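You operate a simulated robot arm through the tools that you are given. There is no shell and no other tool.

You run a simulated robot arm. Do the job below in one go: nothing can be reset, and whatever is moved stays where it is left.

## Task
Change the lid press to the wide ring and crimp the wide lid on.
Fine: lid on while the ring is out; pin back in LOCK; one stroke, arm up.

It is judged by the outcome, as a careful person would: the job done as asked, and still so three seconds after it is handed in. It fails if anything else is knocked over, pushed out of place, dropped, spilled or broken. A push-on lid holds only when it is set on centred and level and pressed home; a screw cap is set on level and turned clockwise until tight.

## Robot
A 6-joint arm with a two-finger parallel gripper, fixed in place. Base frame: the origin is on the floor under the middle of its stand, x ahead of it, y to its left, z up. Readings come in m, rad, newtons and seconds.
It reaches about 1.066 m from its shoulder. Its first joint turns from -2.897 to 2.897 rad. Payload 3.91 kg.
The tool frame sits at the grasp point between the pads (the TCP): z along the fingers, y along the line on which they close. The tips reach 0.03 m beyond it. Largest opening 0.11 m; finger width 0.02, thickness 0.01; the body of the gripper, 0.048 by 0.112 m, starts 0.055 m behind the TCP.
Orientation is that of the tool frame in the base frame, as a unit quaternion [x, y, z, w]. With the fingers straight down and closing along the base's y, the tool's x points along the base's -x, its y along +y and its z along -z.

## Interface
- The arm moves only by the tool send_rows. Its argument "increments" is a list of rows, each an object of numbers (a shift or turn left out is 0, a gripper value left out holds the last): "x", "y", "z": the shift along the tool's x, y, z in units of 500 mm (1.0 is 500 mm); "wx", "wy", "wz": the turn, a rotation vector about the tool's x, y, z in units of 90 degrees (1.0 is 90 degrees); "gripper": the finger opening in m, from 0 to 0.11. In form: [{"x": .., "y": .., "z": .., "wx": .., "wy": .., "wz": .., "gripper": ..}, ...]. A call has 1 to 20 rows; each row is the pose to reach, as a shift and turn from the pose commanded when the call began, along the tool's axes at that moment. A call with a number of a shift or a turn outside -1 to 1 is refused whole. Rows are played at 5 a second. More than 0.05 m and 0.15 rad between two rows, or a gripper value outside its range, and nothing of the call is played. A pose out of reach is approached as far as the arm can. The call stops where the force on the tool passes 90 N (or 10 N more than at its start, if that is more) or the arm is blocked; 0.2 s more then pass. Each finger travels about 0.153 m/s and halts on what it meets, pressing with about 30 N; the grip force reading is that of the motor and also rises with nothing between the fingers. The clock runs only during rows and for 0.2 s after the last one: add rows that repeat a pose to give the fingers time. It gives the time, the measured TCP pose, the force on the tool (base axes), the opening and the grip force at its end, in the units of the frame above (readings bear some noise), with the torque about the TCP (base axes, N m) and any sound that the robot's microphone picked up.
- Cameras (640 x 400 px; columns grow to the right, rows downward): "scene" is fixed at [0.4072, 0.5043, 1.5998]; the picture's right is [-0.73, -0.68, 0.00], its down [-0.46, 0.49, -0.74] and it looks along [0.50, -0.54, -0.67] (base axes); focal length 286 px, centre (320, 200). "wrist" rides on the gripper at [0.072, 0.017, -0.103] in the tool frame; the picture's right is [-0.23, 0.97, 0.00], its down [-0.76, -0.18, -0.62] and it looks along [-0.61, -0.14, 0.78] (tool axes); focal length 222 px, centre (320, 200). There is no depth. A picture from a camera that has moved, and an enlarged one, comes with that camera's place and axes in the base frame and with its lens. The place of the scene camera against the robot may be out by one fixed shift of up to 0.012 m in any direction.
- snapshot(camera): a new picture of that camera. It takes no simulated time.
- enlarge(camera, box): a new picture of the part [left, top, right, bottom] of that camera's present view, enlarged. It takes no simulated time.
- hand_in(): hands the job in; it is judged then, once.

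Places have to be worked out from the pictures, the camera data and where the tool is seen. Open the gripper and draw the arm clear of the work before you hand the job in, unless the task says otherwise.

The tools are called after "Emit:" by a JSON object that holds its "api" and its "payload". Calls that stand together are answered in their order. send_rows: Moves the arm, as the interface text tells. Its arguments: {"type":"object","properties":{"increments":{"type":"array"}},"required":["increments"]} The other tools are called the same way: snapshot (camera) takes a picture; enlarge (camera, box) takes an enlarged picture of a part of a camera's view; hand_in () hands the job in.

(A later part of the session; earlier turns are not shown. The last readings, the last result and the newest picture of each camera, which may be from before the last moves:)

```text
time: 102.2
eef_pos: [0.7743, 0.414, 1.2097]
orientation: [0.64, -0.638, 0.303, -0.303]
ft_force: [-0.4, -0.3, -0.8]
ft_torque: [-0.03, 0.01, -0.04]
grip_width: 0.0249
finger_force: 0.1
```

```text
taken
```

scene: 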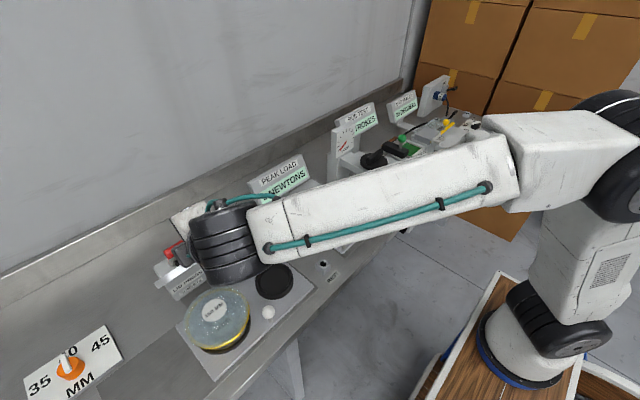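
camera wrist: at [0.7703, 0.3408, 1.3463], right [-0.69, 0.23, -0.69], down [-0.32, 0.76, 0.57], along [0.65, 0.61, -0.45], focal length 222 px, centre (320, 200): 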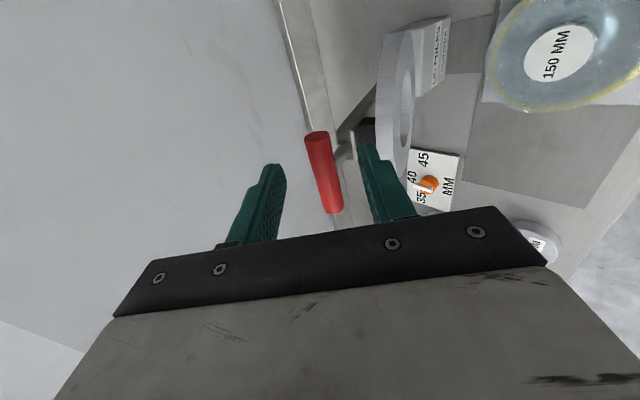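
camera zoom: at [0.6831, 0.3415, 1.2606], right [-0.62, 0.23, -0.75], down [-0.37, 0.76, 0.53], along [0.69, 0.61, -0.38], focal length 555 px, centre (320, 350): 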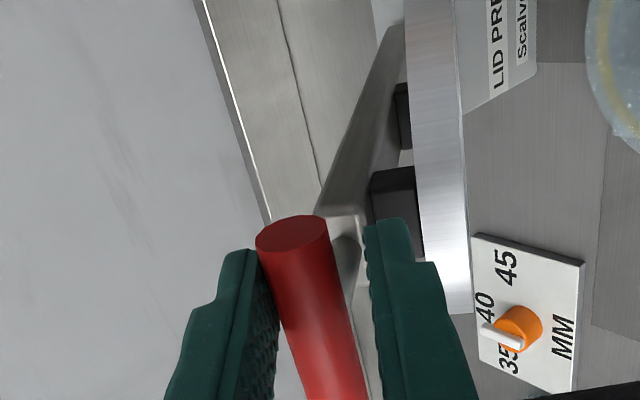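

The arm follows with almost no force and the bar rests against the upper finger. I'll continue the stroke down to about 20°, still above the lid.

Emit:
{"api": "send_rows", "payload": {"increments": [{"y": 0.0287, "z": -0.0045, "wx": 0.008}, {"y": 0.0574, "z": -0.0083, "wx": 0.0159}, {"y": 0.0864, "z": -0.01, "wx": 0.0239}, {"y": 0.1154, "z": -0.0113, "wx": 0.0318}, {"y": 0.1444, "z": -0.0107, "wx": 0.0398}, {"y": 0.1734, "z": -0.0095, "wx": 0.0477}, {"y": 0.2022, "z": -0.0063, "wx": 0.0557}, {"y": 0.231, "z": -0.0025, "wx": 0.0636}, {"y": 0.2594, "z": 0.003, "wx": 0.0715}, {"y": 0.2877, "z": 0.0093, "wx": 0.0794}, {"y": 0.3156, "z": 0.0172, "wx": 0.0874}, {"y": 0.3434, "z": 0.0259, "wx": 0.0953}, {"y": 0.3434, "z": 0.0259, "wx": 0.0953}]}}

Emit:
{"api": "enlarge", "payload": {"camera": "wrist", "box": [230, 60, 470, 220]}}

Emit:
{"api": "snapshot", "payload": {"camera": "scene"}}

```text
time: 105.0
eef_pos: [0.6752, 0.4138, 1.0679]
orientation: [0.614, -0.614, 0.35, -0.351]
ft_force: [0.3, -0.1, 0.0]
ft_torque: [0.0, -0.02, 0.0]
grip_width: 0.0252
finger_force: 0.0
```

```text
2.50 times, centred on (350, 140) of wrist
camera zoom: at [0.5777, 0.3413, 1.1056], right [-0.5, 0.23, -0.84], down [-0.45, 0.76, 0.47], along [0.74, 0.61, -0.28], focal length 555 px, centre (245, 350)
```

zoom: 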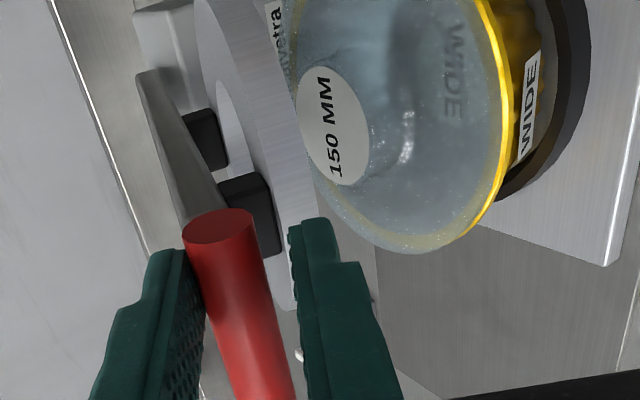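

```text
taken
```

scene: 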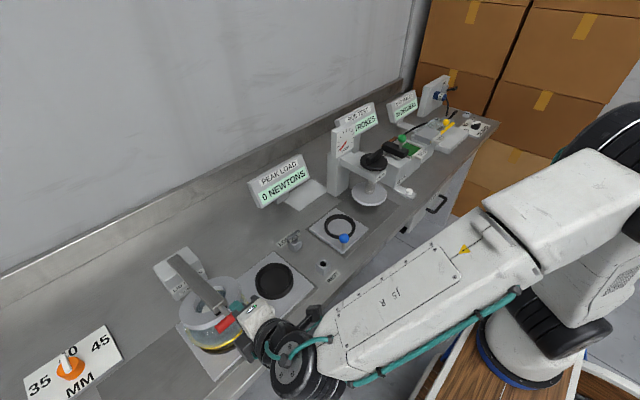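

Emit:
{"api": "enlarge", "payload": {"camera": "scene", "box": [140, 230, 300, 370]}}

Emit:
{"api": "enlarge", "payload": {"camera": "wrist", "box": [270, 40, 430, 180]}}

```text
2.86 times, centred on (220, 300) of scene
camera zoom: at [0.4072, 0.5043, 1.5998], right [-0.73, -0.68, 0.0], down [-0.46, 0.49, -0.74], along [0.5, -0.54, -0.67], focal length 816 px, centre (606, -86)
```

zoom: 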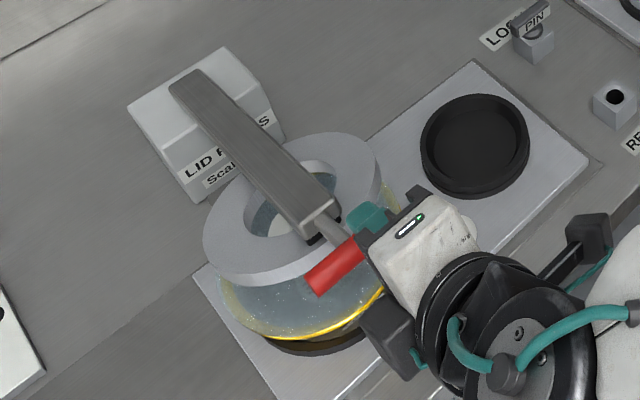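

```text
2.86 times, centred on (350, 110) of wrist
camera zoom: at [0.5777, 0.3413, 1.1056], right [-0.5, 0.23, -0.84], down [-0.45, 0.76, 0.47], along [0.74, 0.61, -0.28], focal length 635 px, centre (234, 457)
```

zoom: 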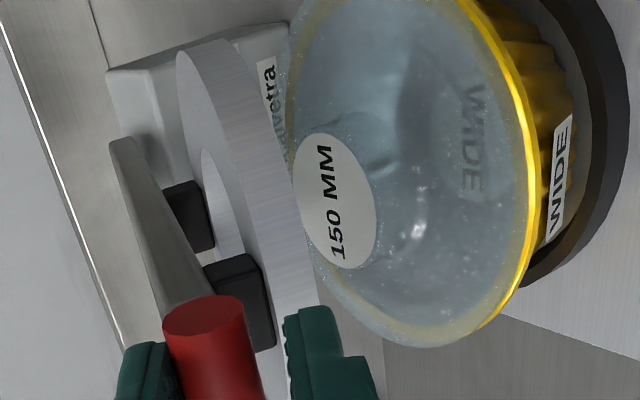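

Ring, lid and tin line up. I'll continue the stroke to about 10° and then in small steps until the ring bears on the lid.

Emit:
{"api": "send_rows", "payload": {"increments": [{"y": 0.0283, "z": 0.006, "wx": 0.0079}, {"y": 0.0566, "z": 0.0132, "wx": 0.0158}, {"y": 0.084, "z": 0.0217, "wx": 0.0238}, {"y": 0.1116, "z": 0.031, "wx": 0.0317}, {"y": 0.1116, "z": 0.031, "wx": 0.0317}]}}

Emit:
{"api": "enlarge", "payload": {"camera": "scene", "box": [140, 230, 300, 370]}}

```text
time: 106.2
eef_pos: [0.6596, 0.4134, 1.0125]
orientation: [-0.605, 0.606, -0.366, 0.366]
ft_force: [1.6, 0.5, 1.3]
ft_torque: [-0.01, -0.06, -0.03]
grip_width: 0.0263
finger_force: 1.2
```

```text
2.86 times, centred on (220, 300) of scene
camera zoom: at [0.4072, 0.5043, 1.5998], right [-0.73, -0.68, 0.0], down [-0.46, 0.49, -0.74], along [0.5, -0.54, -0.67], focal length 816 px, centre (606, -86)
```

zoom: 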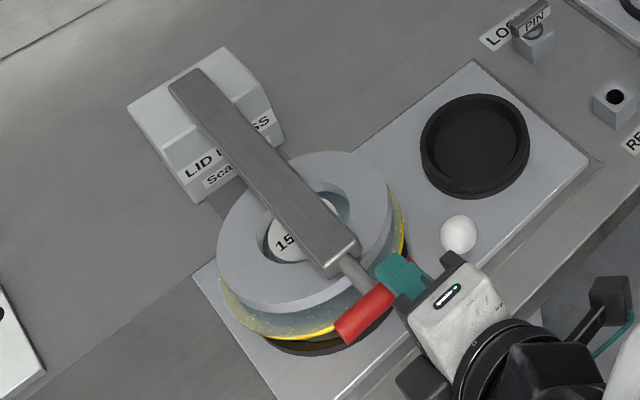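

The gripper width rose slightly, so the bar is starting to push on the upper finger. I'll take one small step of about 1.5° to see how the force builds.

Emit:
{"api": "send_rows", "payload": {"increments": [{"y": 0.008, "z": 0.003, "wx": 0.0024}, {"y": 0.016, "z": 0.006, "wx": 0.0048}, {"y": 0.016, "z": 0.006, "wx": 0.0048}]}}

Emit:
{"api": "enlarge", "payload": {"camera": "wrist", "box": [200, 40, 470, 220]}}

```text
time: 107.0
eef_pos: [0.6592, 0.4145, 1.0053]
orientation: [-0.603, 0.604, -0.368, 0.369]
ft_force: [4.3, 0.4, 20.6]
ft_torque: [-0.09, -0.54, -0.03]
grip_width: 0.0346
finger_force: 9.4
```

```text
2.22 times, centred on (335, 130) of wrist
camera zoom: at [0.5591, 0.3415, 1.0378], right [-0.45, 0.23, -0.87], down [-0.47, 0.76, 0.44], along [0.76, 0.61, -0.23], focal length 494 px, centre (287, 356)
```

zoom: 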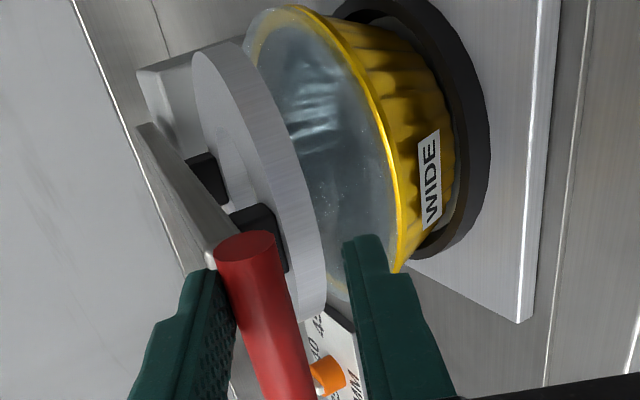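

The ring has just met the lid: 20 N, arm at about 10°. However, the finger is being pushed open along its soft direction. I'll back the fingers off the bar without moving the arm, and finish the stroke by pressing straight down on the handle with closed fingertips.

Emit:
{"api": "send_rows", "payload": {"increments": [{"y": -0.006, "z": 0.0, "gripper": 0.04}, {"y": -0.008, "z": -0.03, "gripper": 0.045}, {"y": -0.008, "z": -0.08, "gripper": 0.045}, {"y": -0.008, "z": -0.14, "gripper": 0.045}, {"y": -0.008, "z": -0.2, "gripper": 0.045}, {"y": -0.008, "z": -0.2, "gripper": 0.045}]}}

Emit:
{"api": "snapshot", "payload": {"camera": "wrist"}}

Emit:
{"api": "enlarge", "payload": {"camera": "scene", "box": [120, 230, 300, 390]}}

```text
time: 108.4
eef_pos: [0.5742, 0.4137, 1.0529]
orientation: [-0.604, 0.604, -0.368, 0.367]
ft_force: [0.8, 0.7, 0.4]
ft_torque: [0.02, -0.02, -0.02]
grip_width: 0.0448
finger_force: 0.0
```

```text
taken
camera wrist: at [0.4736, 0.3411, 1.0859], right [-0.45, 0.23, -0.86], down [-0.47, 0.76, 0.44], along [0.76, 0.61, -0.23], focal length 222 px, centre (320, 200)
```

wrist: 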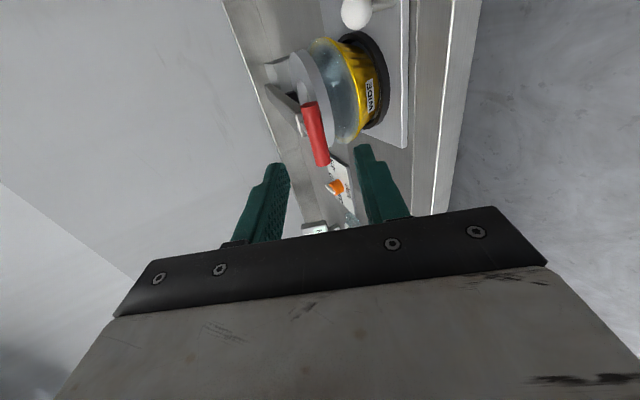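

```text
2.50 times, centred on (210, 310) of scene
camera zoom: at [0.4072, 0.5043, 1.5998], right [-0.73, -0.68, 0.0], down [-0.46, 0.49, -0.74], along [0.5, -0.54, -0.67], focal length 714 px, centre (595, -75)
```

zoom: 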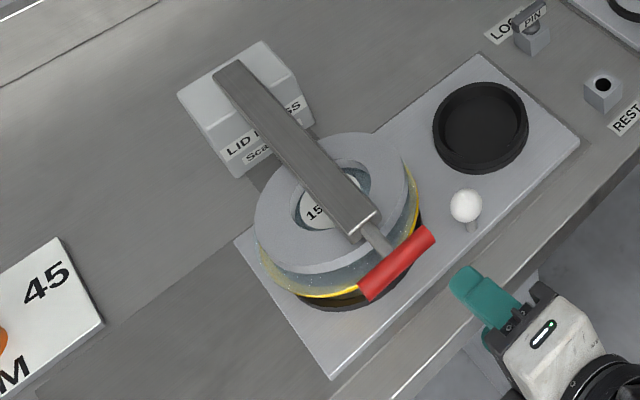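

Emit:
{"api": "enlarge", "payload": {"camera": "wrist", "box": [240, 10, 440, 210]}}

```text
2.00 times, centred on (340, 110) of wrist
camera zoom: at [0.4736, 0.3411, 1.0859], right [-0.45, 0.23, -0.86], down [-0.47, 0.76, 0.44], along [0.76, 0.61, -0.23], focal length 444 px, centre (280, 380)
```

zoom: 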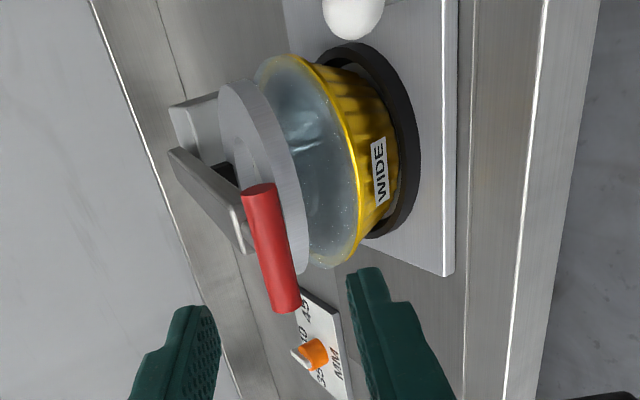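

The arm stays down by itself with the ring resting on the lid, at about 10.5°. I'll turn the tool straight down and close the fingers.

Emit:
{"api": "send_rows", "payload": {"increments": [{"wx": -0.087, "gripper": 0.03}, {"wx": -0.174, "gripper": 0.015}, {"wx": -0.261, "gripper": 0.0}, {"wx": -0.348, "gripper": 0.0}, {"wx": -0.435, "gripper": 0.0}, {"wx": -0.522, "gripper": 0.0}, {"wx": -0.61, "gripper": 0.0}, {"wx": -0.697, "gripper": 0.0}, {"wx": -0.697, "gripper": 0.0}]}}

```text
time: 110.4
eef_pos: [0.5721, 0.4126, 1.0533]
orientation: [0.708, -0.706, -0.001, 0.001]
ft_force: [-1.3, -0.9, 0.5]
ft_torque: [-0.02, -0.01, -0.01]
grip_width: 0.0
finger_force: 30.6
```

The tool is vertical with the fingers closed. I'll move up and over the handle bar at (0.670, 0.430).

Emit:
{"api": "send_rows", "payload": {"increments": [{"z": -0.06}, {"z": -0.1}, {"x": -0.018, "y": -0.07, "z": -0.1}, {"x": -0.036, "y": -0.14, "z": -0.1}, {"x": -0.036, "y": -0.197, "z": -0.1}, {"x": -0.036, "y": -0.197, "z": -0.1}]}}

Emit:
{"api": "snapshot", "payload": {"camera": "wrist"}}

Emit:
{"api": "enlarge", "payload": {"camera": "scene", "box": [120, 230, 300, 390]}}

```text
time: 111.8
eef_pos: [0.6689, 0.4307, 1.1026]
orientation: [-0.707, 0.707, 0.0, -0.001]
ft_force: [0.6, -0.2, 0.8]
ft_torque: [0.02, -0.01, 0.01]
grip_width: 0.0
finger_force: 30.1
```

```text
taken
camera wrist: at [0.652, 0.3598, 1.2058], right [-0.97, 0.23, 0.0], down [0.18, 0.76, 0.62], along [0.14, 0.61, -0.78], focal length 222 px, centre (320, 200)
```

wrist: 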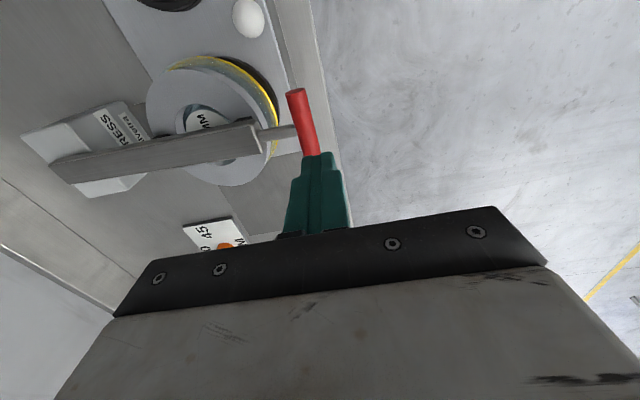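

```text
2.50 times, centred on (210, 310) of scene
camera zoom: at [0.4072, 0.5043, 1.5998], right [-0.73, -0.68, 0.0], down [-0.46, 0.49, -0.74], along [0.5, -0.54, -0.67], focal length 714 px, centre (595, -75)
```

zoom: 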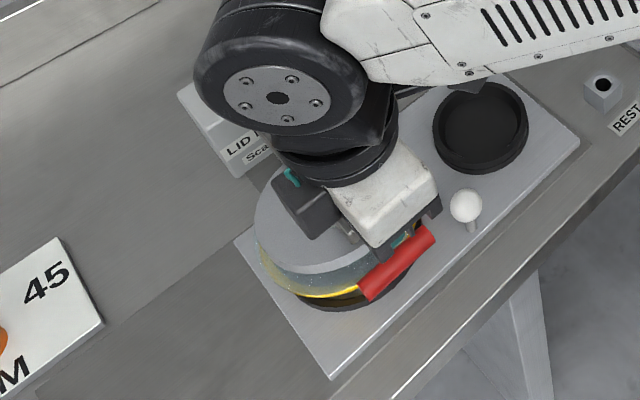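

This view puts the bar at x≈0.683, z≈1.006, which matches the earlier y extents and means the pivot is nearer (0.989, 0.967). The arm will therefore be level with the lid about 5 mm lower. I'll shift to x≈0.682 and come down to just above the bar.

Emit:
{"api": "send_rows", "payload": {"increments": [{"y": -0.026, "z": 0.02}, {"y": -0.026, "z": 0.06}, {"y": -0.026, "z": 0.09}, {"y": -0.026, "z": 0.1}, {"y": -0.026, "z": 0.1}]}}

Emit:
{"api": "snapshot", "payload": {"camera": "wrist"}}

Emit:
{"api": "enlarge", "payload": {"camera": "wrist", "box": [240, 80, 400, 220]}}

Emit:
{"api": "enlarge", "payload": {"camera": "scene", "box": [160, 260, 280, 360]}}

```text
time: 113.0
eef_pos: [0.6824, 0.4319, 1.0531]
orientation: [-0.707, 0.707, 0.0, -0.001]
ft_force: [0.0, 0.0, -0.4]
ft_torque: [0.0, 0.01, 0.0]
grip_width: 0.0
finger_force: 30.3
```

```text
taken
camera wrist: at [0.666, 0.3594, 1.156], right [-0.97, 0.23, 0.0], down [0.18, 0.76, 0.62], along [0.14, 0.61, -0.78], focal length 222 px, centre (320, 200)
```

wrist: 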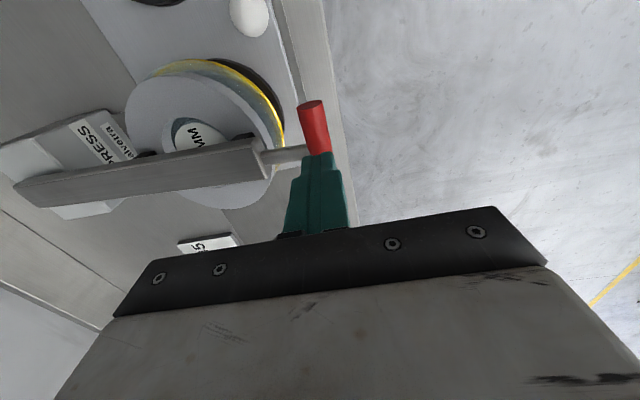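

```text
2.86 times, centred on (320, 150) of wrist
camera zoom: at [0.666, 0.3594, 1.156], right [-0.97, 0.23, 0.0], down [0.18, 0.76, 0.62], along [0.14, 0.61, -0.78], focal length 635 px, centre (320, 343)
```

zoom: 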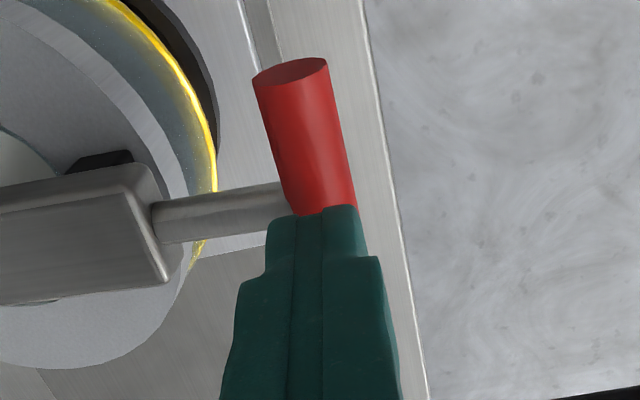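

```text
4.00 times, centred on (220, 310) of scene
camera zoom: at [0.4072, 0.5043, 1.5998], right [-0.73, -0.68, 0.0], down [-0.46, 0.49, -0.74], along [0.5, -0.54, -0.67], focal length 1143 px, centre (720, -240)
```

zoom: 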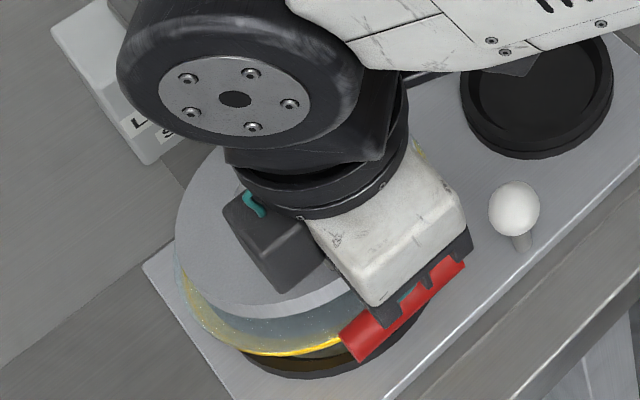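

The closed tips are right over the bar and centred on the stem. I'll press down in small steps now and watch the force.

Emit:
{"api": "send_rows", "payload": {"increments": [{"y": 0.002, "z": 0.008}, {"y": 0.002, "z": 0.016}, {"y": 0.002, "z": 0.024}, {"y": 0.002, "z": 0.024}]}}

```text
time: 114.0
eef_pos: [0.6822, 0.4305, 1.0404]
orientation: [0.707, -0.707, -0.001, 0.001]
ft_force: [-0.1, -0.3, 1.0]
ft_torque: [0.02, -0.01, 0.01]
grip_width: 0.0002
finger_force: 30.1
```

Emit:
{"api": "send_rows", "payload": {"increments": [{"z": 0.006}, {"z": 0.012}, {"z": 0.012}]}}

Emit:
{"api": "enlarge", "payload": {"camera": "wrist", "box": [240, 80, 400, 220]}}

```text
time: 114.8
eef_pos: [0.6837, 0.4319, 1.0344]
orientation: [-0.707, 0.707, 0.001, -0.001]
ft_force: [-0.9, 0.3, 0.8]
ft_torque: [-0.01, 0.0, 0.03]
grip_width: 0.0001
finger_force: 30.0
```

```text
2.86 times, centred on (320, 150) of wrist
camera zoom: at [0.6655, 0.3593, 1.1377], right [-0.97, 0.23, 0.0], down [0.18, 0.76, 0.62], along [0.14, 0.61, -0.78], focal length 635 px, centre (320, 343)
```

zoom: 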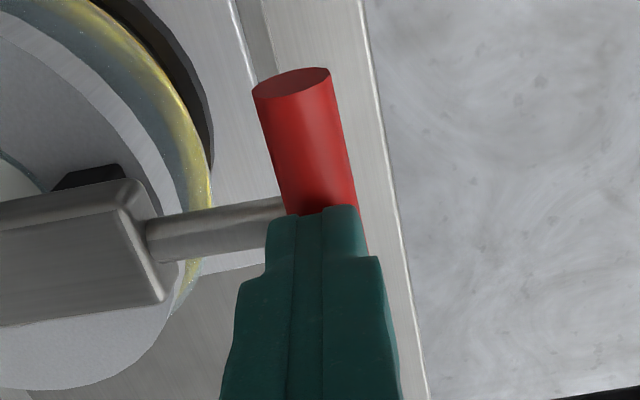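

There's no contact force yet, with the tips at z≈1.004. I'll continue down.

Emit:
{"api": "send_rows", "payload": {"increments": [{"z": 0.006}, {"z": 0.012}, {"z": 0.012}]}}

Emit:
{"api": "send_rows", "payload": {"increments": [{"z": 0.004}, {"z": 0.008}, {"z": 0.008}]}}

```text
time: 115.6
eef_pos: [0.6824, 0.4319, 1.0284]
orientation: [-0.707, 0.707, 0.001, 0.0]
ft_force: [0.2, 0.6, -0.5]
ft_torque: [-0.01, -0.02, 0.0]
grip_width: 0.0
finger_force: 30.1
```

```text
time: 116.4
eef_pos: [0.6823, 0.4314, 1.0245]
orientation: [-0.707, 0.707, 0.0, -0.001]
ft_force: [-0.5, -0.5, 0.8]
ft_torque: [-0.02, 0.04, 0.0]
grip_width: 0.0
finger_force: 29.8
```

Emit:
{"api": "enlarge", "payload": {"camera": "wrist", "box": [240, 80, 400, 220]}}

Emit:
{"api": "enlarge", "payload": {"camera": "scene", "box": [160, 260, 280, 360]}}

```text
2.86 times, centred on (320, 150) of wrist
camera zoom: at [0.6654, 0.3589, 1.1281], right [-0.97, 0.23, 0.0], down [0.18, 0.76, 0.62], along [0.14, 0.61, -0.78], focal length 635 px, centre (320, 343)
```

zoom: 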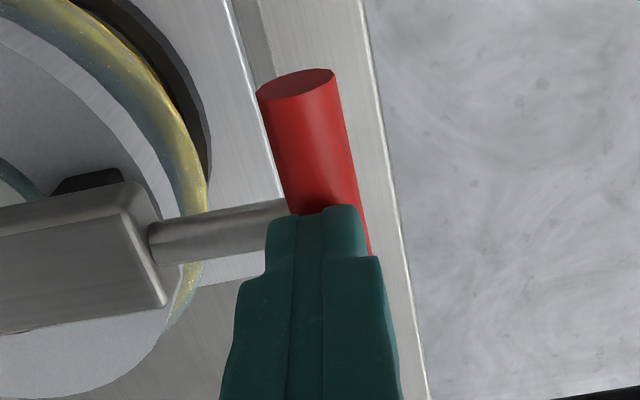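

```text
4.00 times, centred on (220, 310) of scene
camera zoom: at [0.4072, 0.5043, 1.5998], right [-0.73, -0.68, 0.0], down [-0.46, 0.49, -0.74], along [0.5, -0.54, -0.67], focal length 1143 px, centre (720, -240)
```

zoom: 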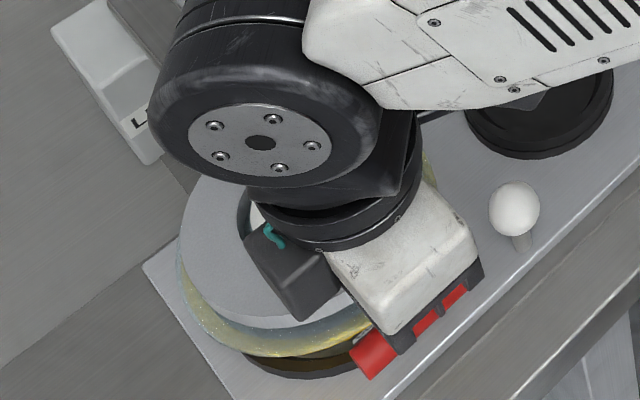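

The handle is moving down with the tool under almost no load, so the earlier 20 N was mostly path mismatch. The bar centre is now about z≈0.985, and I'll keep pressing down in small steps.

Emit:
{"api": "send_rows", "payload": {"increments": [{"z": 0.004}, {"z": 0.008}, {"z": 0.008}]}}

Emit:
{"api": "send_rows", "payload": {"increments": [{"z": 0.004}, {"z": 0.008}, {"z": 0.008}]}}

```text
time: 117.2
eef_pos: [0.6823, 0.4326, 1.0206]
orientation: [0.707, -0.707, 0.0, 0.0]
ft_force: [-0.2, -0.6, 0.3]
ft_torque: [0.03, 0.02, 0.0]
grip_width: 0.0001
finger_force: 29.9
```

```text
time: 118.0
eef_pos: [0.6839, 0.4303, 1.0163]
orientation: [0.707, -0.707, -0.001, 0.0]
ft_force: [0.1, 0.1, 0.3]
ft_torque: [0.0, 0.01, 0.01]
grip_width: 0.0003
finger_force: 30.2
```

Emit:
{"api": "send_rows", "payload": {"increments": [{"z": 0.004}, {"z": 0.008}, {"z": 0.008}]}}

Emit:
{"api": "enlarge", "payload": {"camera": "wrist", "box": [160, 40, 400, 220]}}

Emit:
{"api": "enlarge", "payload": {"camera": "scene", "box": [160, 260, 280, 360]}}

```text
time: 118.8
eef_pos: [0.6832, 0.4306, 1.0118]
orientation: [-0.707, 0.708, 0.0, -0.001]
ft_force: [0.9, -0.1, -0.6]
ft_torque: [0.0, -0.01, 0.01]
grip_width: 0.0
finger_force: 30.0
```

```text
2.22 times, centred on (280, 130) of wrist
camera zoom: at [0.666, 0.3586, 1.1162], right [-0.97, 0.23, 0.0], down [0.18, 0.76, 0.62], along [0.14, 0.61, -0.78], focal length 494 px, centre (409, 356)
```

zoom: 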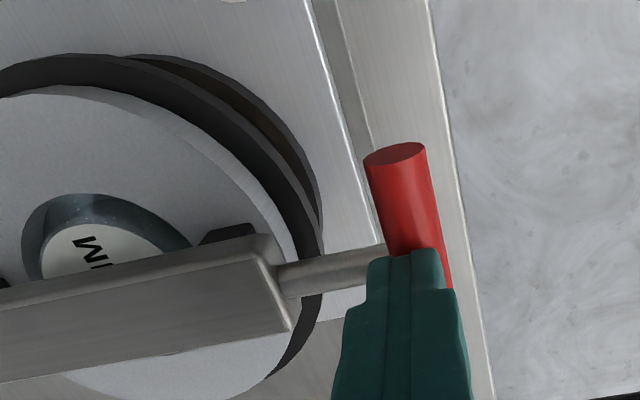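

```text
4.00 times, centred on (220, 310) of scene
camera zoom: at [0.4072, 0.5043, 1.5998], right [-0.73, -0.68, 0.0], down [-0.46, 0.49, -0.74], along [0.5, -0.54, -0.67], focal length 1143 px, centre (720, -240)
```

zoom: 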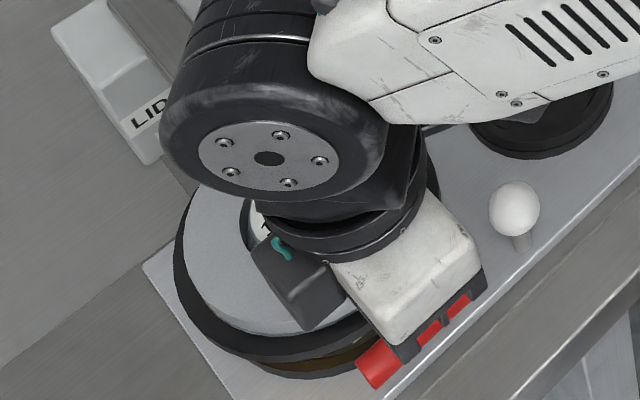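

The picture has changed: a dark crimped band now surrounds the lid where the gold rim was, with the arm almost level. I'll finish the stroke in small steps until the arm bottoms.

Emit:
{"api": "send_rows", "payload": {"increments": [{"z": 0.003}, {"z": 0.006}, {"z": 0.006}]}}

Emit:
{"api": "send_rows", "payload": {"increments": [{"z": 0.003}, {"z": 0.006}, {"z": 0.006}]}}

Emit:
{"api": "enlarge", "payload": {"camera": "wrist", "box": [160, 40, 400, 220]}}

```text
time: 119.6
eef_pos: [0.6819, 0.431, 1.0097]
orientation: [0.707, -0.707, 0.0, 0.001]
ft_force: [0.2, -0.4, -1.2]
ft_torque: [0.01, 0.01, 0.01]
grip_width: 0.0
finger_force: 30.1
```

```text
time: 120.4
eef_pos: [0.6835, 0.4309, 1.0068]
orientation: [-0.707, 0.707, 0.001, -0.001]
ft_force: [-0.3, 0.2, 0.1]
ft_torque: [-0.01, 0.0, 0.01]
grip_width: 0.0
finger_force: 30.0
```

```text
2.22 times, centred on (280, 130) of wrist
camera zoom: at [0.6651, 0.3594, 1.1101], right [-0.97, 0.23, 0.0], down [0.18, 0.76, 0.62], along [0.14, 0.61, -0.78], focal length 494 px, centre (409, 356)
```

zoom: 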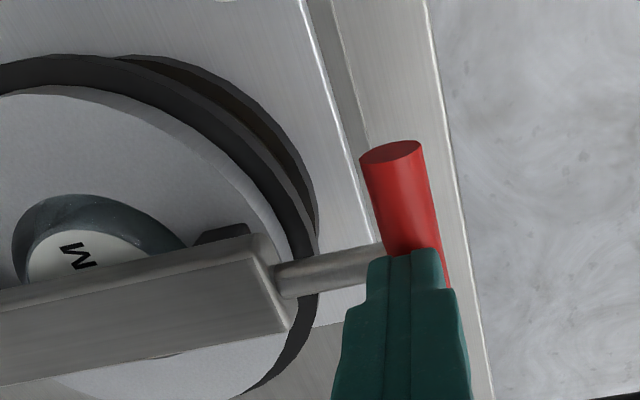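

Emit:
{"api": "enlarge", "payload": {"camera": "scene", "box": [170, 290, 250, 360]}}

Emit:
{"api": "enlarge", "payload": {"camera": "scene", "box": [240, 130, 340, 230]}}

Emit:
{"api": "snapshot", "payload": {"camera": "wrist"}}

```text
5.71 times, centred on (210, 325) of scene
camera zoom: at [0.4072, 0.5043, 1.5998], right [-0.73, -0.68, 0.0], down [-0.46, 0.49, -0.74], along [0.5, -0.54, -0.67], focal length 1633 px, centre (949, -514)
```

zoom: 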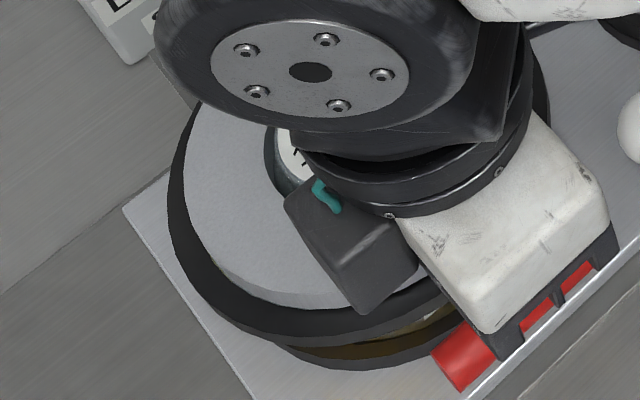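

```text
4.00 times, centred on (290, 180) of scene
camera zoom: at [0.4072, 0.5043, 1.5998], right [-0.73, -0.68, 0.0], down [-0.46, 0.49, -0.74], along [0.5, -0.54, -0.67], focal length 1143 px, centre (440, 280)
```

zoom: 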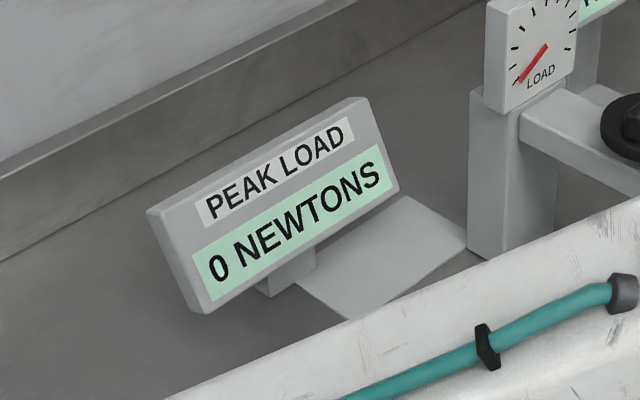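

```text
taken
camera wrist: at [0.6651, 0.3594, 1.1101], right [-0.97, 0.23, 0.0], down [0.18, 0.76, 0.62], along [0.14, 0.61, -0.78], focal length 222 px, centre (320, 200)
```

wrist: 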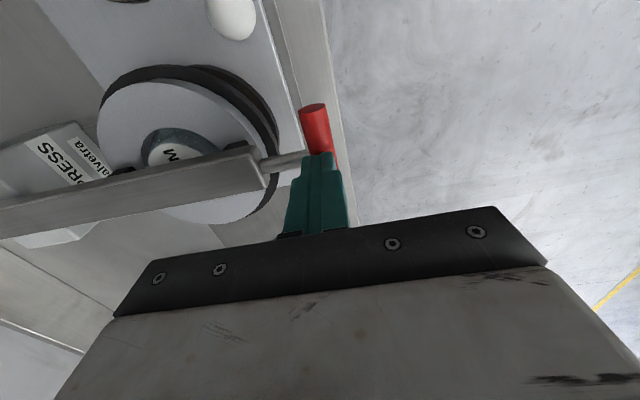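

A dark crimp band is now clearly formed around the lid. I'll press a few millimetres further to be sure the stroke is complete.

Emit:
{"api": "send_rows", "payload": {"increments": [{"z": 0.003}, {"z": 0.006}, {"z": 0.006}]}}

Emit:
{"api": "send_rows", "payload": {"increments": [{"z": 0.003}, {"z": 0.006}, {"z": 0.006}]}}

Emit:
{"api": "enlarge", "payload": {"camera": "wrist", "box": [80, 40, 400, 220]}}

```text
time: 121.2
eef_pos: [0.6829, 0.4315, 1.0034]
orientation: [0.707, -0.707, -0.001, 0.001]
ft_force: [-0.6, 1.1, 2.1]
ft_torque: [-0.02, 0.03, -0.02]
grip_width: 0.0
finger_force: 29.6
```

```text
time: 122.0
eef_pos: [0.6821, 0.4313, 1.0047]
orientation: [0.707, -0.707, 0.0, -0.003]
ft_force: [-1.4, 0.7, 34.7]
ft_torque: [-0.1, 0.12, 0.05]
grip_width: 0.0001
finger_force: 37.9
```

```text
2.00 times, centred on (240, 130) of wrist
camera zoom: at [0.6646, 0.3589, 1.1065], right [-0.97, 0.23, 0.0], down [0.18, 0.76, 0.63], along [0.14, 0.61, -0.78], focal length 444 px, centre (480, 340)
```

zoom: 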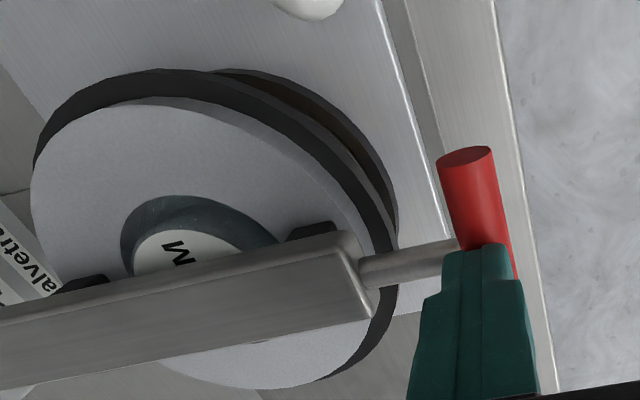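

The arm has bottomed out at 35 N. I'll lean in slightly more and hold briefly to be sure the lid is home, then stop.

Emit:
{"api": "send_rows", "payload": {"increments": [{"z": 0.003}, {"z": 0.003}, {"z": 0.003}]}}

```text
time: 122.8
eef_pos: [0.6813, 0.4315, 1.0036]
orientation: [-0.707, 0.708, 0.001, 0.003]
ft_force: [3.1, 4.0, 53.3]
ft_torque: [-0.16, -0.01, 0.07]
grip_width: 0.0
finger_force: 38.1
```

The stroke is complete: 53 N at the handle with the arm on its stop. Now I'll back off upward, then retreat so I can re-straddle the handle and swing the arm back up.

Emit:
{"api": "send_rows", "payload": {"increments": [{"z": -0.02}, {"z": -0.06}, {"z": -0.12}, {"z": -0.18}, {"x": 0.018, "y": 0.07, "z": -0.18}, {"x": 0.037, "y": 0.15, "z": -0.18}, {"x": 0.037, "y": 0.222, "z": -0.18}, {"x": 0.037, "y": 0.222, "z": -0.18}]}}

Emit:
{"api": "snapshot", "payload": {"camera": "wrist"}}

Emit:
{"api": "enlarge", "payload": {"camera": "scene", "box": [120, 230, 300, 390]}}

```text
time: 124.6
eef_pos: [0.5703, 0.414, 1.0876]
orientation: [-0.707, 0.707, 0.001, 0.0]
ft_force: [-0.5, -0.2, -0.1]
ft_torque: [0.02, 0.05, 0.01]
grip_width: 0.0003
finger_force: 37.8
```

```text
taken
camera wrist: at [0.5534, 0.3411, 1.1908], right [-0.97, 0.23, 0.0], down [0.18, 0.76, 0.62], along [0.14, 0.61, -0.78], focal length 222 px, centre (320, 200)
```

wrist: 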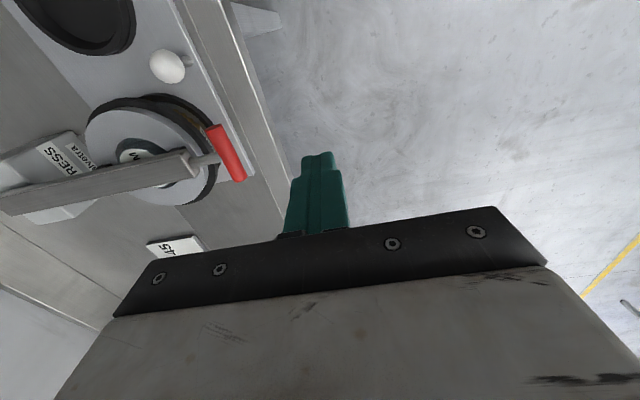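

```text
2.50 times, centred on (210, 310) of scene
camera zoom: at [0.4072, 0.5043, 1.5998], right [-0.73, -0.68, 0.0], down [-0.46, 0.49, -0.74], along [0.5, -0.54, -0.67], focal length 714 px, centre (595, -75)
```

zoom: 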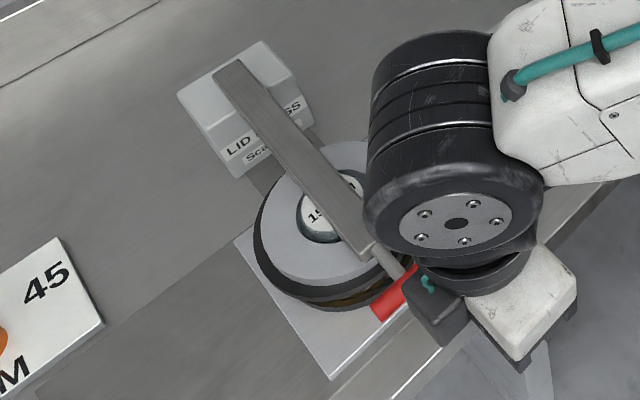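

The arm stays down by itself. I'll tilt the tool to 65° in front of the handle and open the fingers to straddle it.

Emit:
{"api": "send_rows", "payload": {"increments": [{"z": 0.016, "wx": 0.08, "gripper": 0.02}, {"z": 0.032, "wx": 0.16, "gripper": 0.05}, {"z": 0.048, "wx": 0.24, "gripper": 0.05}, {"z": 0.064, "wx": 0.32, "gripper": 0.05}, {"z": 0.08, "wx": 0.4, "gripper": 0.05}, {"z": 0.096, "wx": 0.48, "gripper": 0.05}, {"z": 0.112, "wx": 0.56, "gripper": 0.05}, {"z": 0.128, "wx": 0.64, "gripper": 0.05}, {"z": 0.145, "wx": 0.722, "gripper": 0.05}, {"z": 0.145, "wx": 0.722, "gripper": 0.05}]}}

Emit:
{"api": "snapshot", "payload": {"camera": "wrist"}}

Emit:
{"api": "enlarge", "payload": {"camera": "wrist", "box": [220, 20, 420, 220]}}

```text
time: 126.8
eef_pos: [0.5705, 0.4121, 1.0167]
orientation: [0.597, -0.596, 0.379, -0.38]
ft_force: [-0.3, -0.3, 0.6]
ft_torque: [0.04, -0.01, -0.02]
grip_width: 0.0501
finger_force: 0.0
```

```text
taken
camera wrist: at [0.47, 0.3399, 1.0454], right [-0.41, 0.23, -0.88], down [-0.49, 0.76, 0.43], along [0.77, 0.61, -0.2], focal length 222 px, centre (320, 200)
```

wrist: 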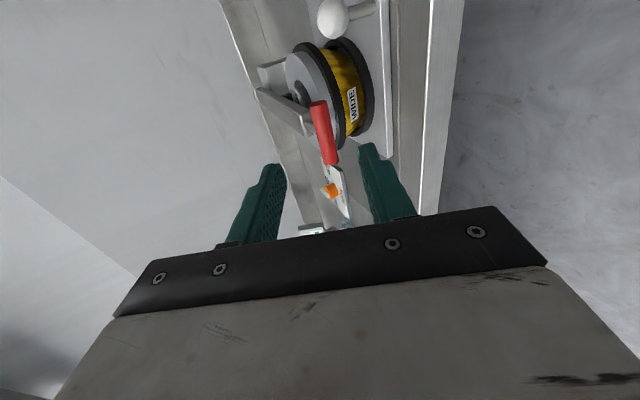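

```text
2.00 times, centred on (320, 120) of wrist
camera zoom: at [0.47, 0.3399, 1.0454], right [-0.41, 0.23, -0.88], down [-0.49, 0.76, 0.43], along [0.77, 0.61, -0.2], focal length 444 px, centre (320, 360)
```

zoom: 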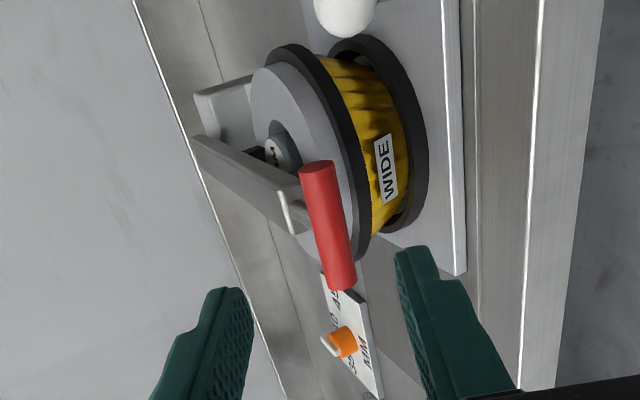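

The tin body is visible with a black crimp band all round the lid. The bar is at (0.679, 0.965), exactly on the tool axis, so I'll advance along the axis and close to a loose straddle.

Emit:
{"api": "send_rows", "payload": {"increments": [{"z": 0.06}, {"z": 0.12}, {"z": 0.17}, {"z": 0.204}, {"z": 0.204, "gripper": 0.05}, {"z": 0.204, "gripper": 0.035}, {"z": 0.204, "gripper": 0.025}, {"z": 0.204, "gripper": 0.025}]}}

Emit:
{"api": "enlarge", "payload": {"camera": "wrist", "box": [220, 40, 420, 220]}}

```text
time: 128.6
eef_pos: [0.6647, 0.4119, 0.9734]
orientation: [0.597, -0.596, 0.38, -0.379]
ft_force: [-0.3, -0.2, 0.4]
ft_torque: [-0.01, 0.02, -0.01]
grip_width: 0.0251
finger_force: 0.0
```

```text
2.22 times, centred on (320, 130) of wrist
camera zoom: at [0.563, 0.3394, 1.0024], right [-0.41, 0.23, -0.88], down [-0.49, 0.76, 0.43], along [0.77, 0.61, -0.2], focal length 494 px, centre (320, 356)
```

zoom: 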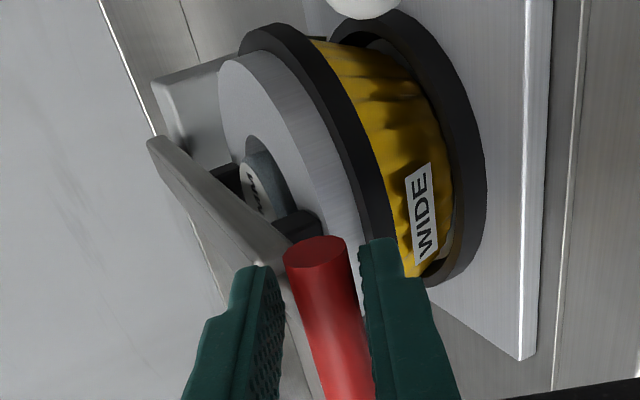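

The bar is straddled again. I'll swing the arm up along the refined arc (pivot (0.988, 0.9655), radius 0.309), first to 20°, and check.

Emit:
{"api": "send_rows", "payload": {"increments": [{"y": -0.025, "z": -0.0105, "wx": -0.008}, {"y": -0.0507, "z": -0.0205, "wx": -0.0159}, {"y": -0.0768, "z": -0.029, "wx": -0.0239}, {"y": -0.1031, "z": -0.0368, "wx": -0.0318}, {"y": -0.1298, "z": -0.043, "wx": -0.0398}, {"y": -0.1566, "z": -0.0485, "wx": -0.0477}, {"y": -0.1837, "z": -0.0523, "wx": -0.0556}, {"y": -0.2109, "z": -0.0555, "wx": -0.0634}, {"y": -0.2109, "z": -0.0555, "wx": -0.0634}]}}

Emit:
{"api": "enlarge", "payload": {"camera": "wrist", "box": [220, 40, 460, 220]}}

Emit:
{"api": "enlarge", "payload": {"camera": "scene", "box": [120, 230, 300, 390]}}

```text
time: 130.6
eef_pos: [0.684, 0.415, 1.0816]
orientation: [-0.614, 0.616, -0.349, 0.35]
ft_force: [-2.6, 0.0, -2.3]
ft_torque: [0.03, 0.08, 0.01]
grip_width: 0.0265
finger_force: 2.2
```

```text
2.22 times, centred on (340, 130) of wrist
camera zoom: at [0.5865, 0.3411, 1.1203], right [-0.5, 0.23, -0.84], down [-0.44, 0.76, 0.47], along [0.74, 0.61, -0.28], focal length 494 px, centre (276, 356)
```

zoom: 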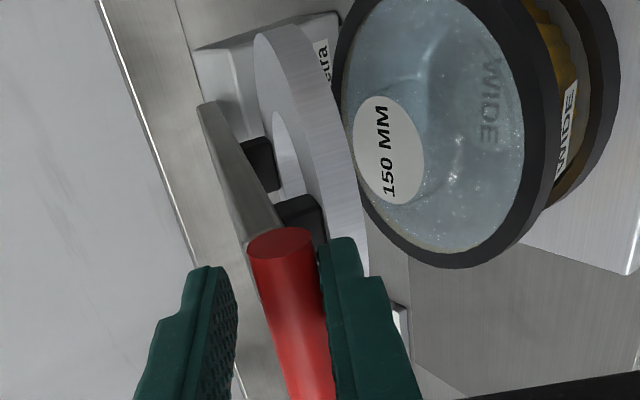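

```text
2.50 times, centred on (210, 310) of scene
camera zoom: at [0.4072, 0.5043, 1.5998], right [-0.73, -0.68, 0.0], down [-0.46, 0.49, -0.74], along [0.5, -0.54, -0.67], focal length 714 px, centre (595, -75)
```

zoom: 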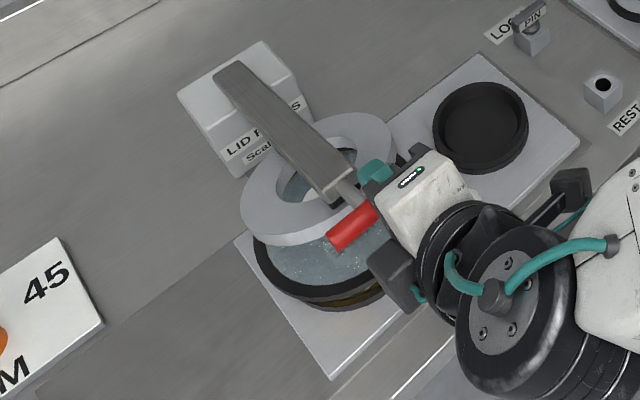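

The crimp band is complete and level around the 150 MM lid, and the press ring is lifting clear. I'll continue swinging the arm up to 50°.

Emit:
{"api": "send_rows", "payload": {"increments": [{"y": -0.0272, "z": -0.004, "wx": -0.008}, {"y": -0.0544, "z": -0.0074, "wx": -0.0159}, {"y": -0.0817, "z": -0.0093, "wx": -0.0239}, {"y": -0.1091, "z": -0.0106, "wx": -0.0318}, {"y": -0.1364, "z": -0.0101, "wx": -0.0398}, {"y": -0.1637, "z": -0.0087, "wx": -0.0477}, {"y": -0.191, "z": -0.006, "wx": -0.0557}, {"y": -0.2182, "z": -0.0024, "wx": -0.0636}, {"y": -0.245, "z": 0.0028, "wx": -0.0715}, {"y": -0.2718, "z": 0.0088, "wx": -0.0794}, {"y": -0.298, "z": 0.0163, "wx": -0.0874}, {"y": -0.3244, "z": 0.0245, "wx": -0.0953}, {"y": -0.3244, "z": 0.0245, "wx": -0.0953}]}}

Emit:
{"api": "send_rows", "payload": {"increments": [{"y": -0.0267, "z": 0.006, "wx": -0.0079}, {"y": -0.0533, "z": 0.0124, "wx": -0.0158}, {"y": -0.0795, "z": 0.0205, "wx": -0.0238}, {"y": -0.1055, "z": 0.0292, "wx": -0.0317}, {"y": -0.1308, "z": 0.0395, "wx": -0.0397}, {"y": -0.156, "z": 0.0504, "wx": -0.0476}, {"y": -0.1802, "z": 0.063, "wx": -0.0555}, {"y": -0.2043, "z": 0.076, "wx": -0.0634}, {"y": -0.2043, "z": 0.076, "wx": -0.0634}]}}

Emit:
{"api": "enlarge", "payload": {"camera": "wrist", "box": [220, 40, 460, 220]}}

Emit:
{"api": "snapshot", "payload": {"camera": "scene"}}

```text
time: 133.4
eef_pos: [0.7768, 0.414, 1.2135]
orientation: [0.639, -0.639, 0.302, -0.302]
ft_force: [-1.4, -0.4, -3.6]
ft_torque: [0.01, 0.03, -0.02]
grip_width: 0.0267
finger_force: 1.6
```

```text
time: 135.4
eef_pos: [0.871, 0.4137, 1.2694]
orientation: [0.654, -0.653, 0.271, -0.27]
ft_force: [-0.2, 0.0, -0.7]
ft_torque: [-0.02, 0.03, 0.03]
grip_width: 0.0257
finger_force: 1.5
```

```text
2.22 times, centred on (340, 130) of wrist
camera zoom: at [0.7865, 0.3409, 1.3302], right [-0.69, 0.23, -0.69], down [-0.31, 0.76, 0.57], along [0.65, 0.61, -0.45], focal length 494 px, centre (276, 356)
```

zoom: 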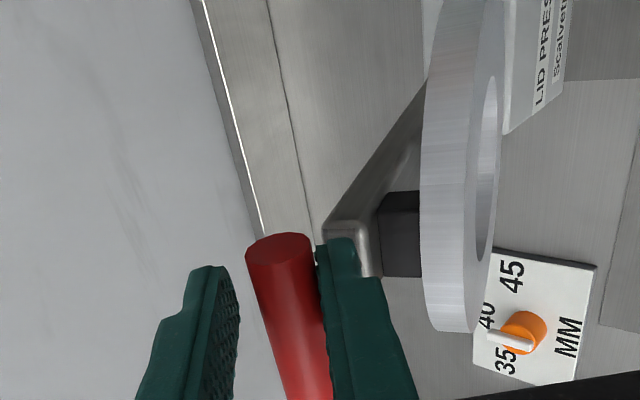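

```text
taken
```

scene: 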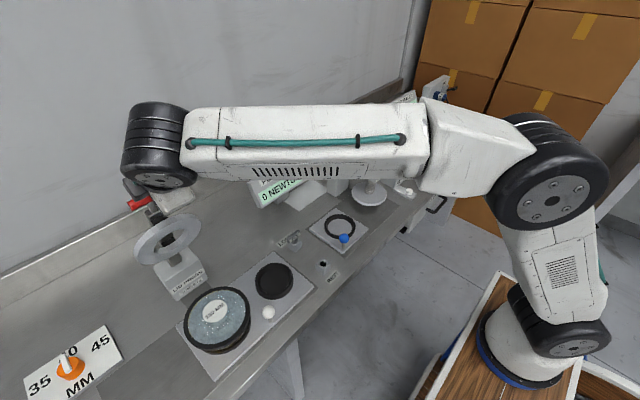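

The arm is almost fully up. I'll push 6 mm further along the arc to bring it to its upper stop.

Emit:
{"api": "send_rows", "payload": {"increments": [{"y": -0.006, "z": 0.003}, {"y": -0.0107, "z": 0.0051}, {"y": -0.0107, "z": 0.0051}]}}

Emit:
{"api": "enlarge", "payload": {"camera": "wrist", "box": [220, 40, 460, 220]}}

```text
time: 136.2
eef_pos: [0.8773, 0.4129, 1.2706]
orientation: [0.654, -0.653, 0.269, -0.27]
ft_force: [-5.2, 1.2, -2.6]
ft_torque: [0.04, 0.09, -0.01]
grip_width: 0.0277
finger_force: 3.5
```

```text
2.22 times, centred on (340, 130) of wrist
camera zoom: at [0.7916, 0.3407, 1.3318], right [-0.69, 0.23, -0.69], down [-0.31, 0.76, 0.57], along [0.65, 0.61, -0.45], focal length 494 px, centre (276, 356)
```

zoom: 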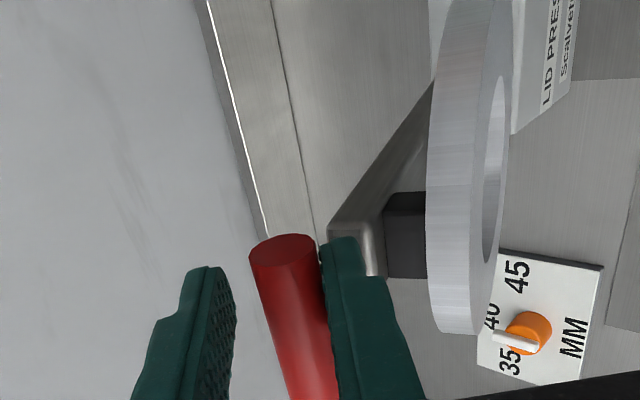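

The bar is back at (0.885, 1.256), the original raised position, resting against the upper stop. I'll open the fingers and withdraw along the tool axis.

Emit:
{"api": "send_rows", "payload": {"increments": [{"gripper": 0.035}, {"gripper": 0.045}, {"gripper": 0.05}, {"gripper": 0.05}, {"z": -0.03, "gripper": 0.05}, {"z": -0.08, "gripper": 0.05}, {"z": -0.14, "gripper": 0.05}, {"z": -0.2, "gripper": 0.05}, {"z": -0.2, "gripper": 0.05}]}}

Emit:
{"api": "snapshot", "payload": {"camera": "wrist"}}

Emit:
{"api": "enlarge", "payload": {"camera": "scene", "box": [100, 170, 300, 390]}}

```text
time: 138.2
eef_pos: [0.8051, 0.4142, 1.3425]
orientation: [-0.653, 0.653, -0.27, 0.27]
ft_force: [1.2, -1.1, -0.1]
ft_torque: [0.0, 0.02, 0.03]
grip_width: 0.0501
finger_force: 0.1
```

```text
taken
camera wrist: at [0.7199, 0.3413, 1.4035], right [-0.69, 0.23, -0.69], down [-0.31, 0.76, 0.57], along [0.65, 0.61, -0.45], focal length 222 px, centre (320, 200)
```

wrist: 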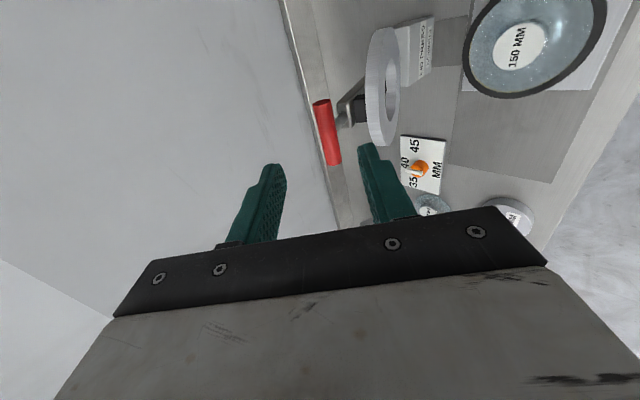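

```text
1.82 times, centred on (200, 280) of scene
camera zoom: at [0.4072, 0.5043, 1.5998], right [-0.73, -0.68, 0.0], down [-0.46, 0.49, -0.74], along [0.5, -0.54, -0.67], focal length 520 px, centre (538, 54)
```

zoom: 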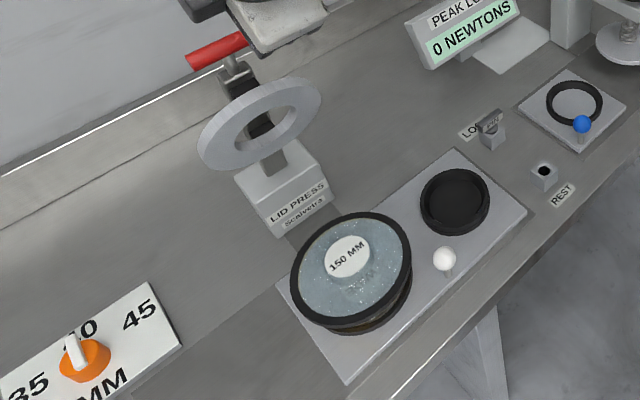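

The arm stays up after release, the pin is in LOCK and the lid is crimped. I'll withdraw the robot well clear and level the tool.

Emit:
{"api": "send_rows", "payload": {"increments": [{"x": 0.03, "y": 0.035, "z": -0.053}, {"x": 0.06, "y": 0.07, "z": -0.106}, {"x": 0.09, "y": 0.106, "z": -0.159}, {"x": 0.12, "y": 0.141, "z": -0.212}, {"x": 0.15, "y": 0.177, "z": -0.265, "wx": -0.08}, {"x": 0.18, "y": 0.212, "z": -0.318, "wx": -0.165}, {"x": 0.21, "y": 0.247, "z": -0.371, "wx": -0.25}, {"x": 0.24, "y": 0.2828, "z": -0.424, "wx": -0.335}, {"x": 0.24, "y": 0.2828, "z": -0.424, "wx": -0.42}, {"x": 0.24, "y": 0.2828, "z": -0.424, "wx": -0.5}, {"x": 0.24, "y": 0.2828, "z": -0.424, "wx": -0.5, "gripper": 0.11}, {"x": 0.24, "y": 0.2828, "z": -0.424, "wx": -0.5, "gripper": 0.11}]}}

Emit:
{"api": "snapshot", "payload": {"camera": "scene"}}

Emit:
{"api": "snapshot", "payload": {"camera": "wrist"}}

```text
time: 140.8
eef_pos: [0.5561, 0.293, 1.3928]
orientation: [0.707, -0.707, 0.0, 0.001]
ft_force: [-0.3, 0.2, -0.1]
ft_torque: [0.0, -0.01, -0.02]
grip_width: 0.1099
finger_force: 0.0
```

```text
taken
```

scene: 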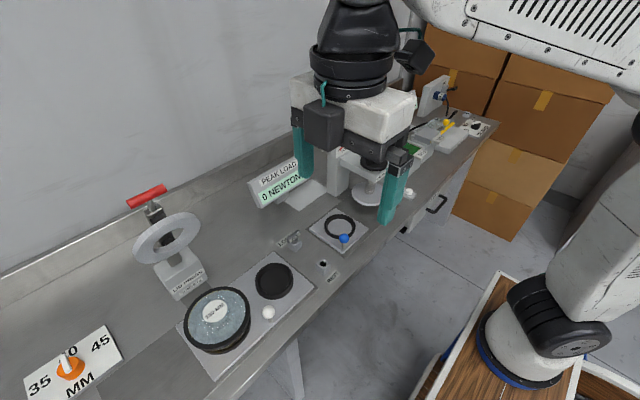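

```text
taken
camera wrist: at [0.5392, 0.2207, 1.4966], right [-0.97, 0.23, 0.0], down [0.18, 0.76, 0.62], along [0.14, 0.61, -0.78], focal length 222 px, centre (320, 200)
```

wrist: 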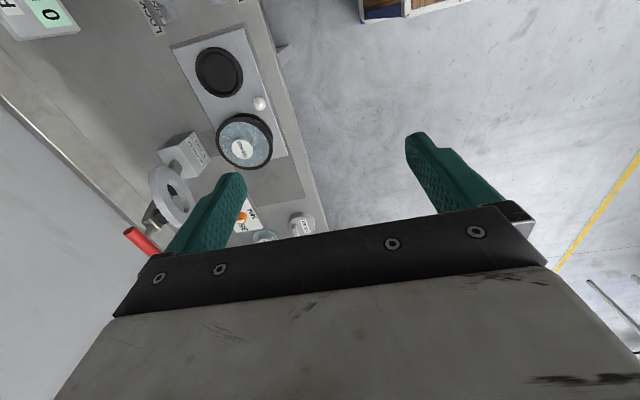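

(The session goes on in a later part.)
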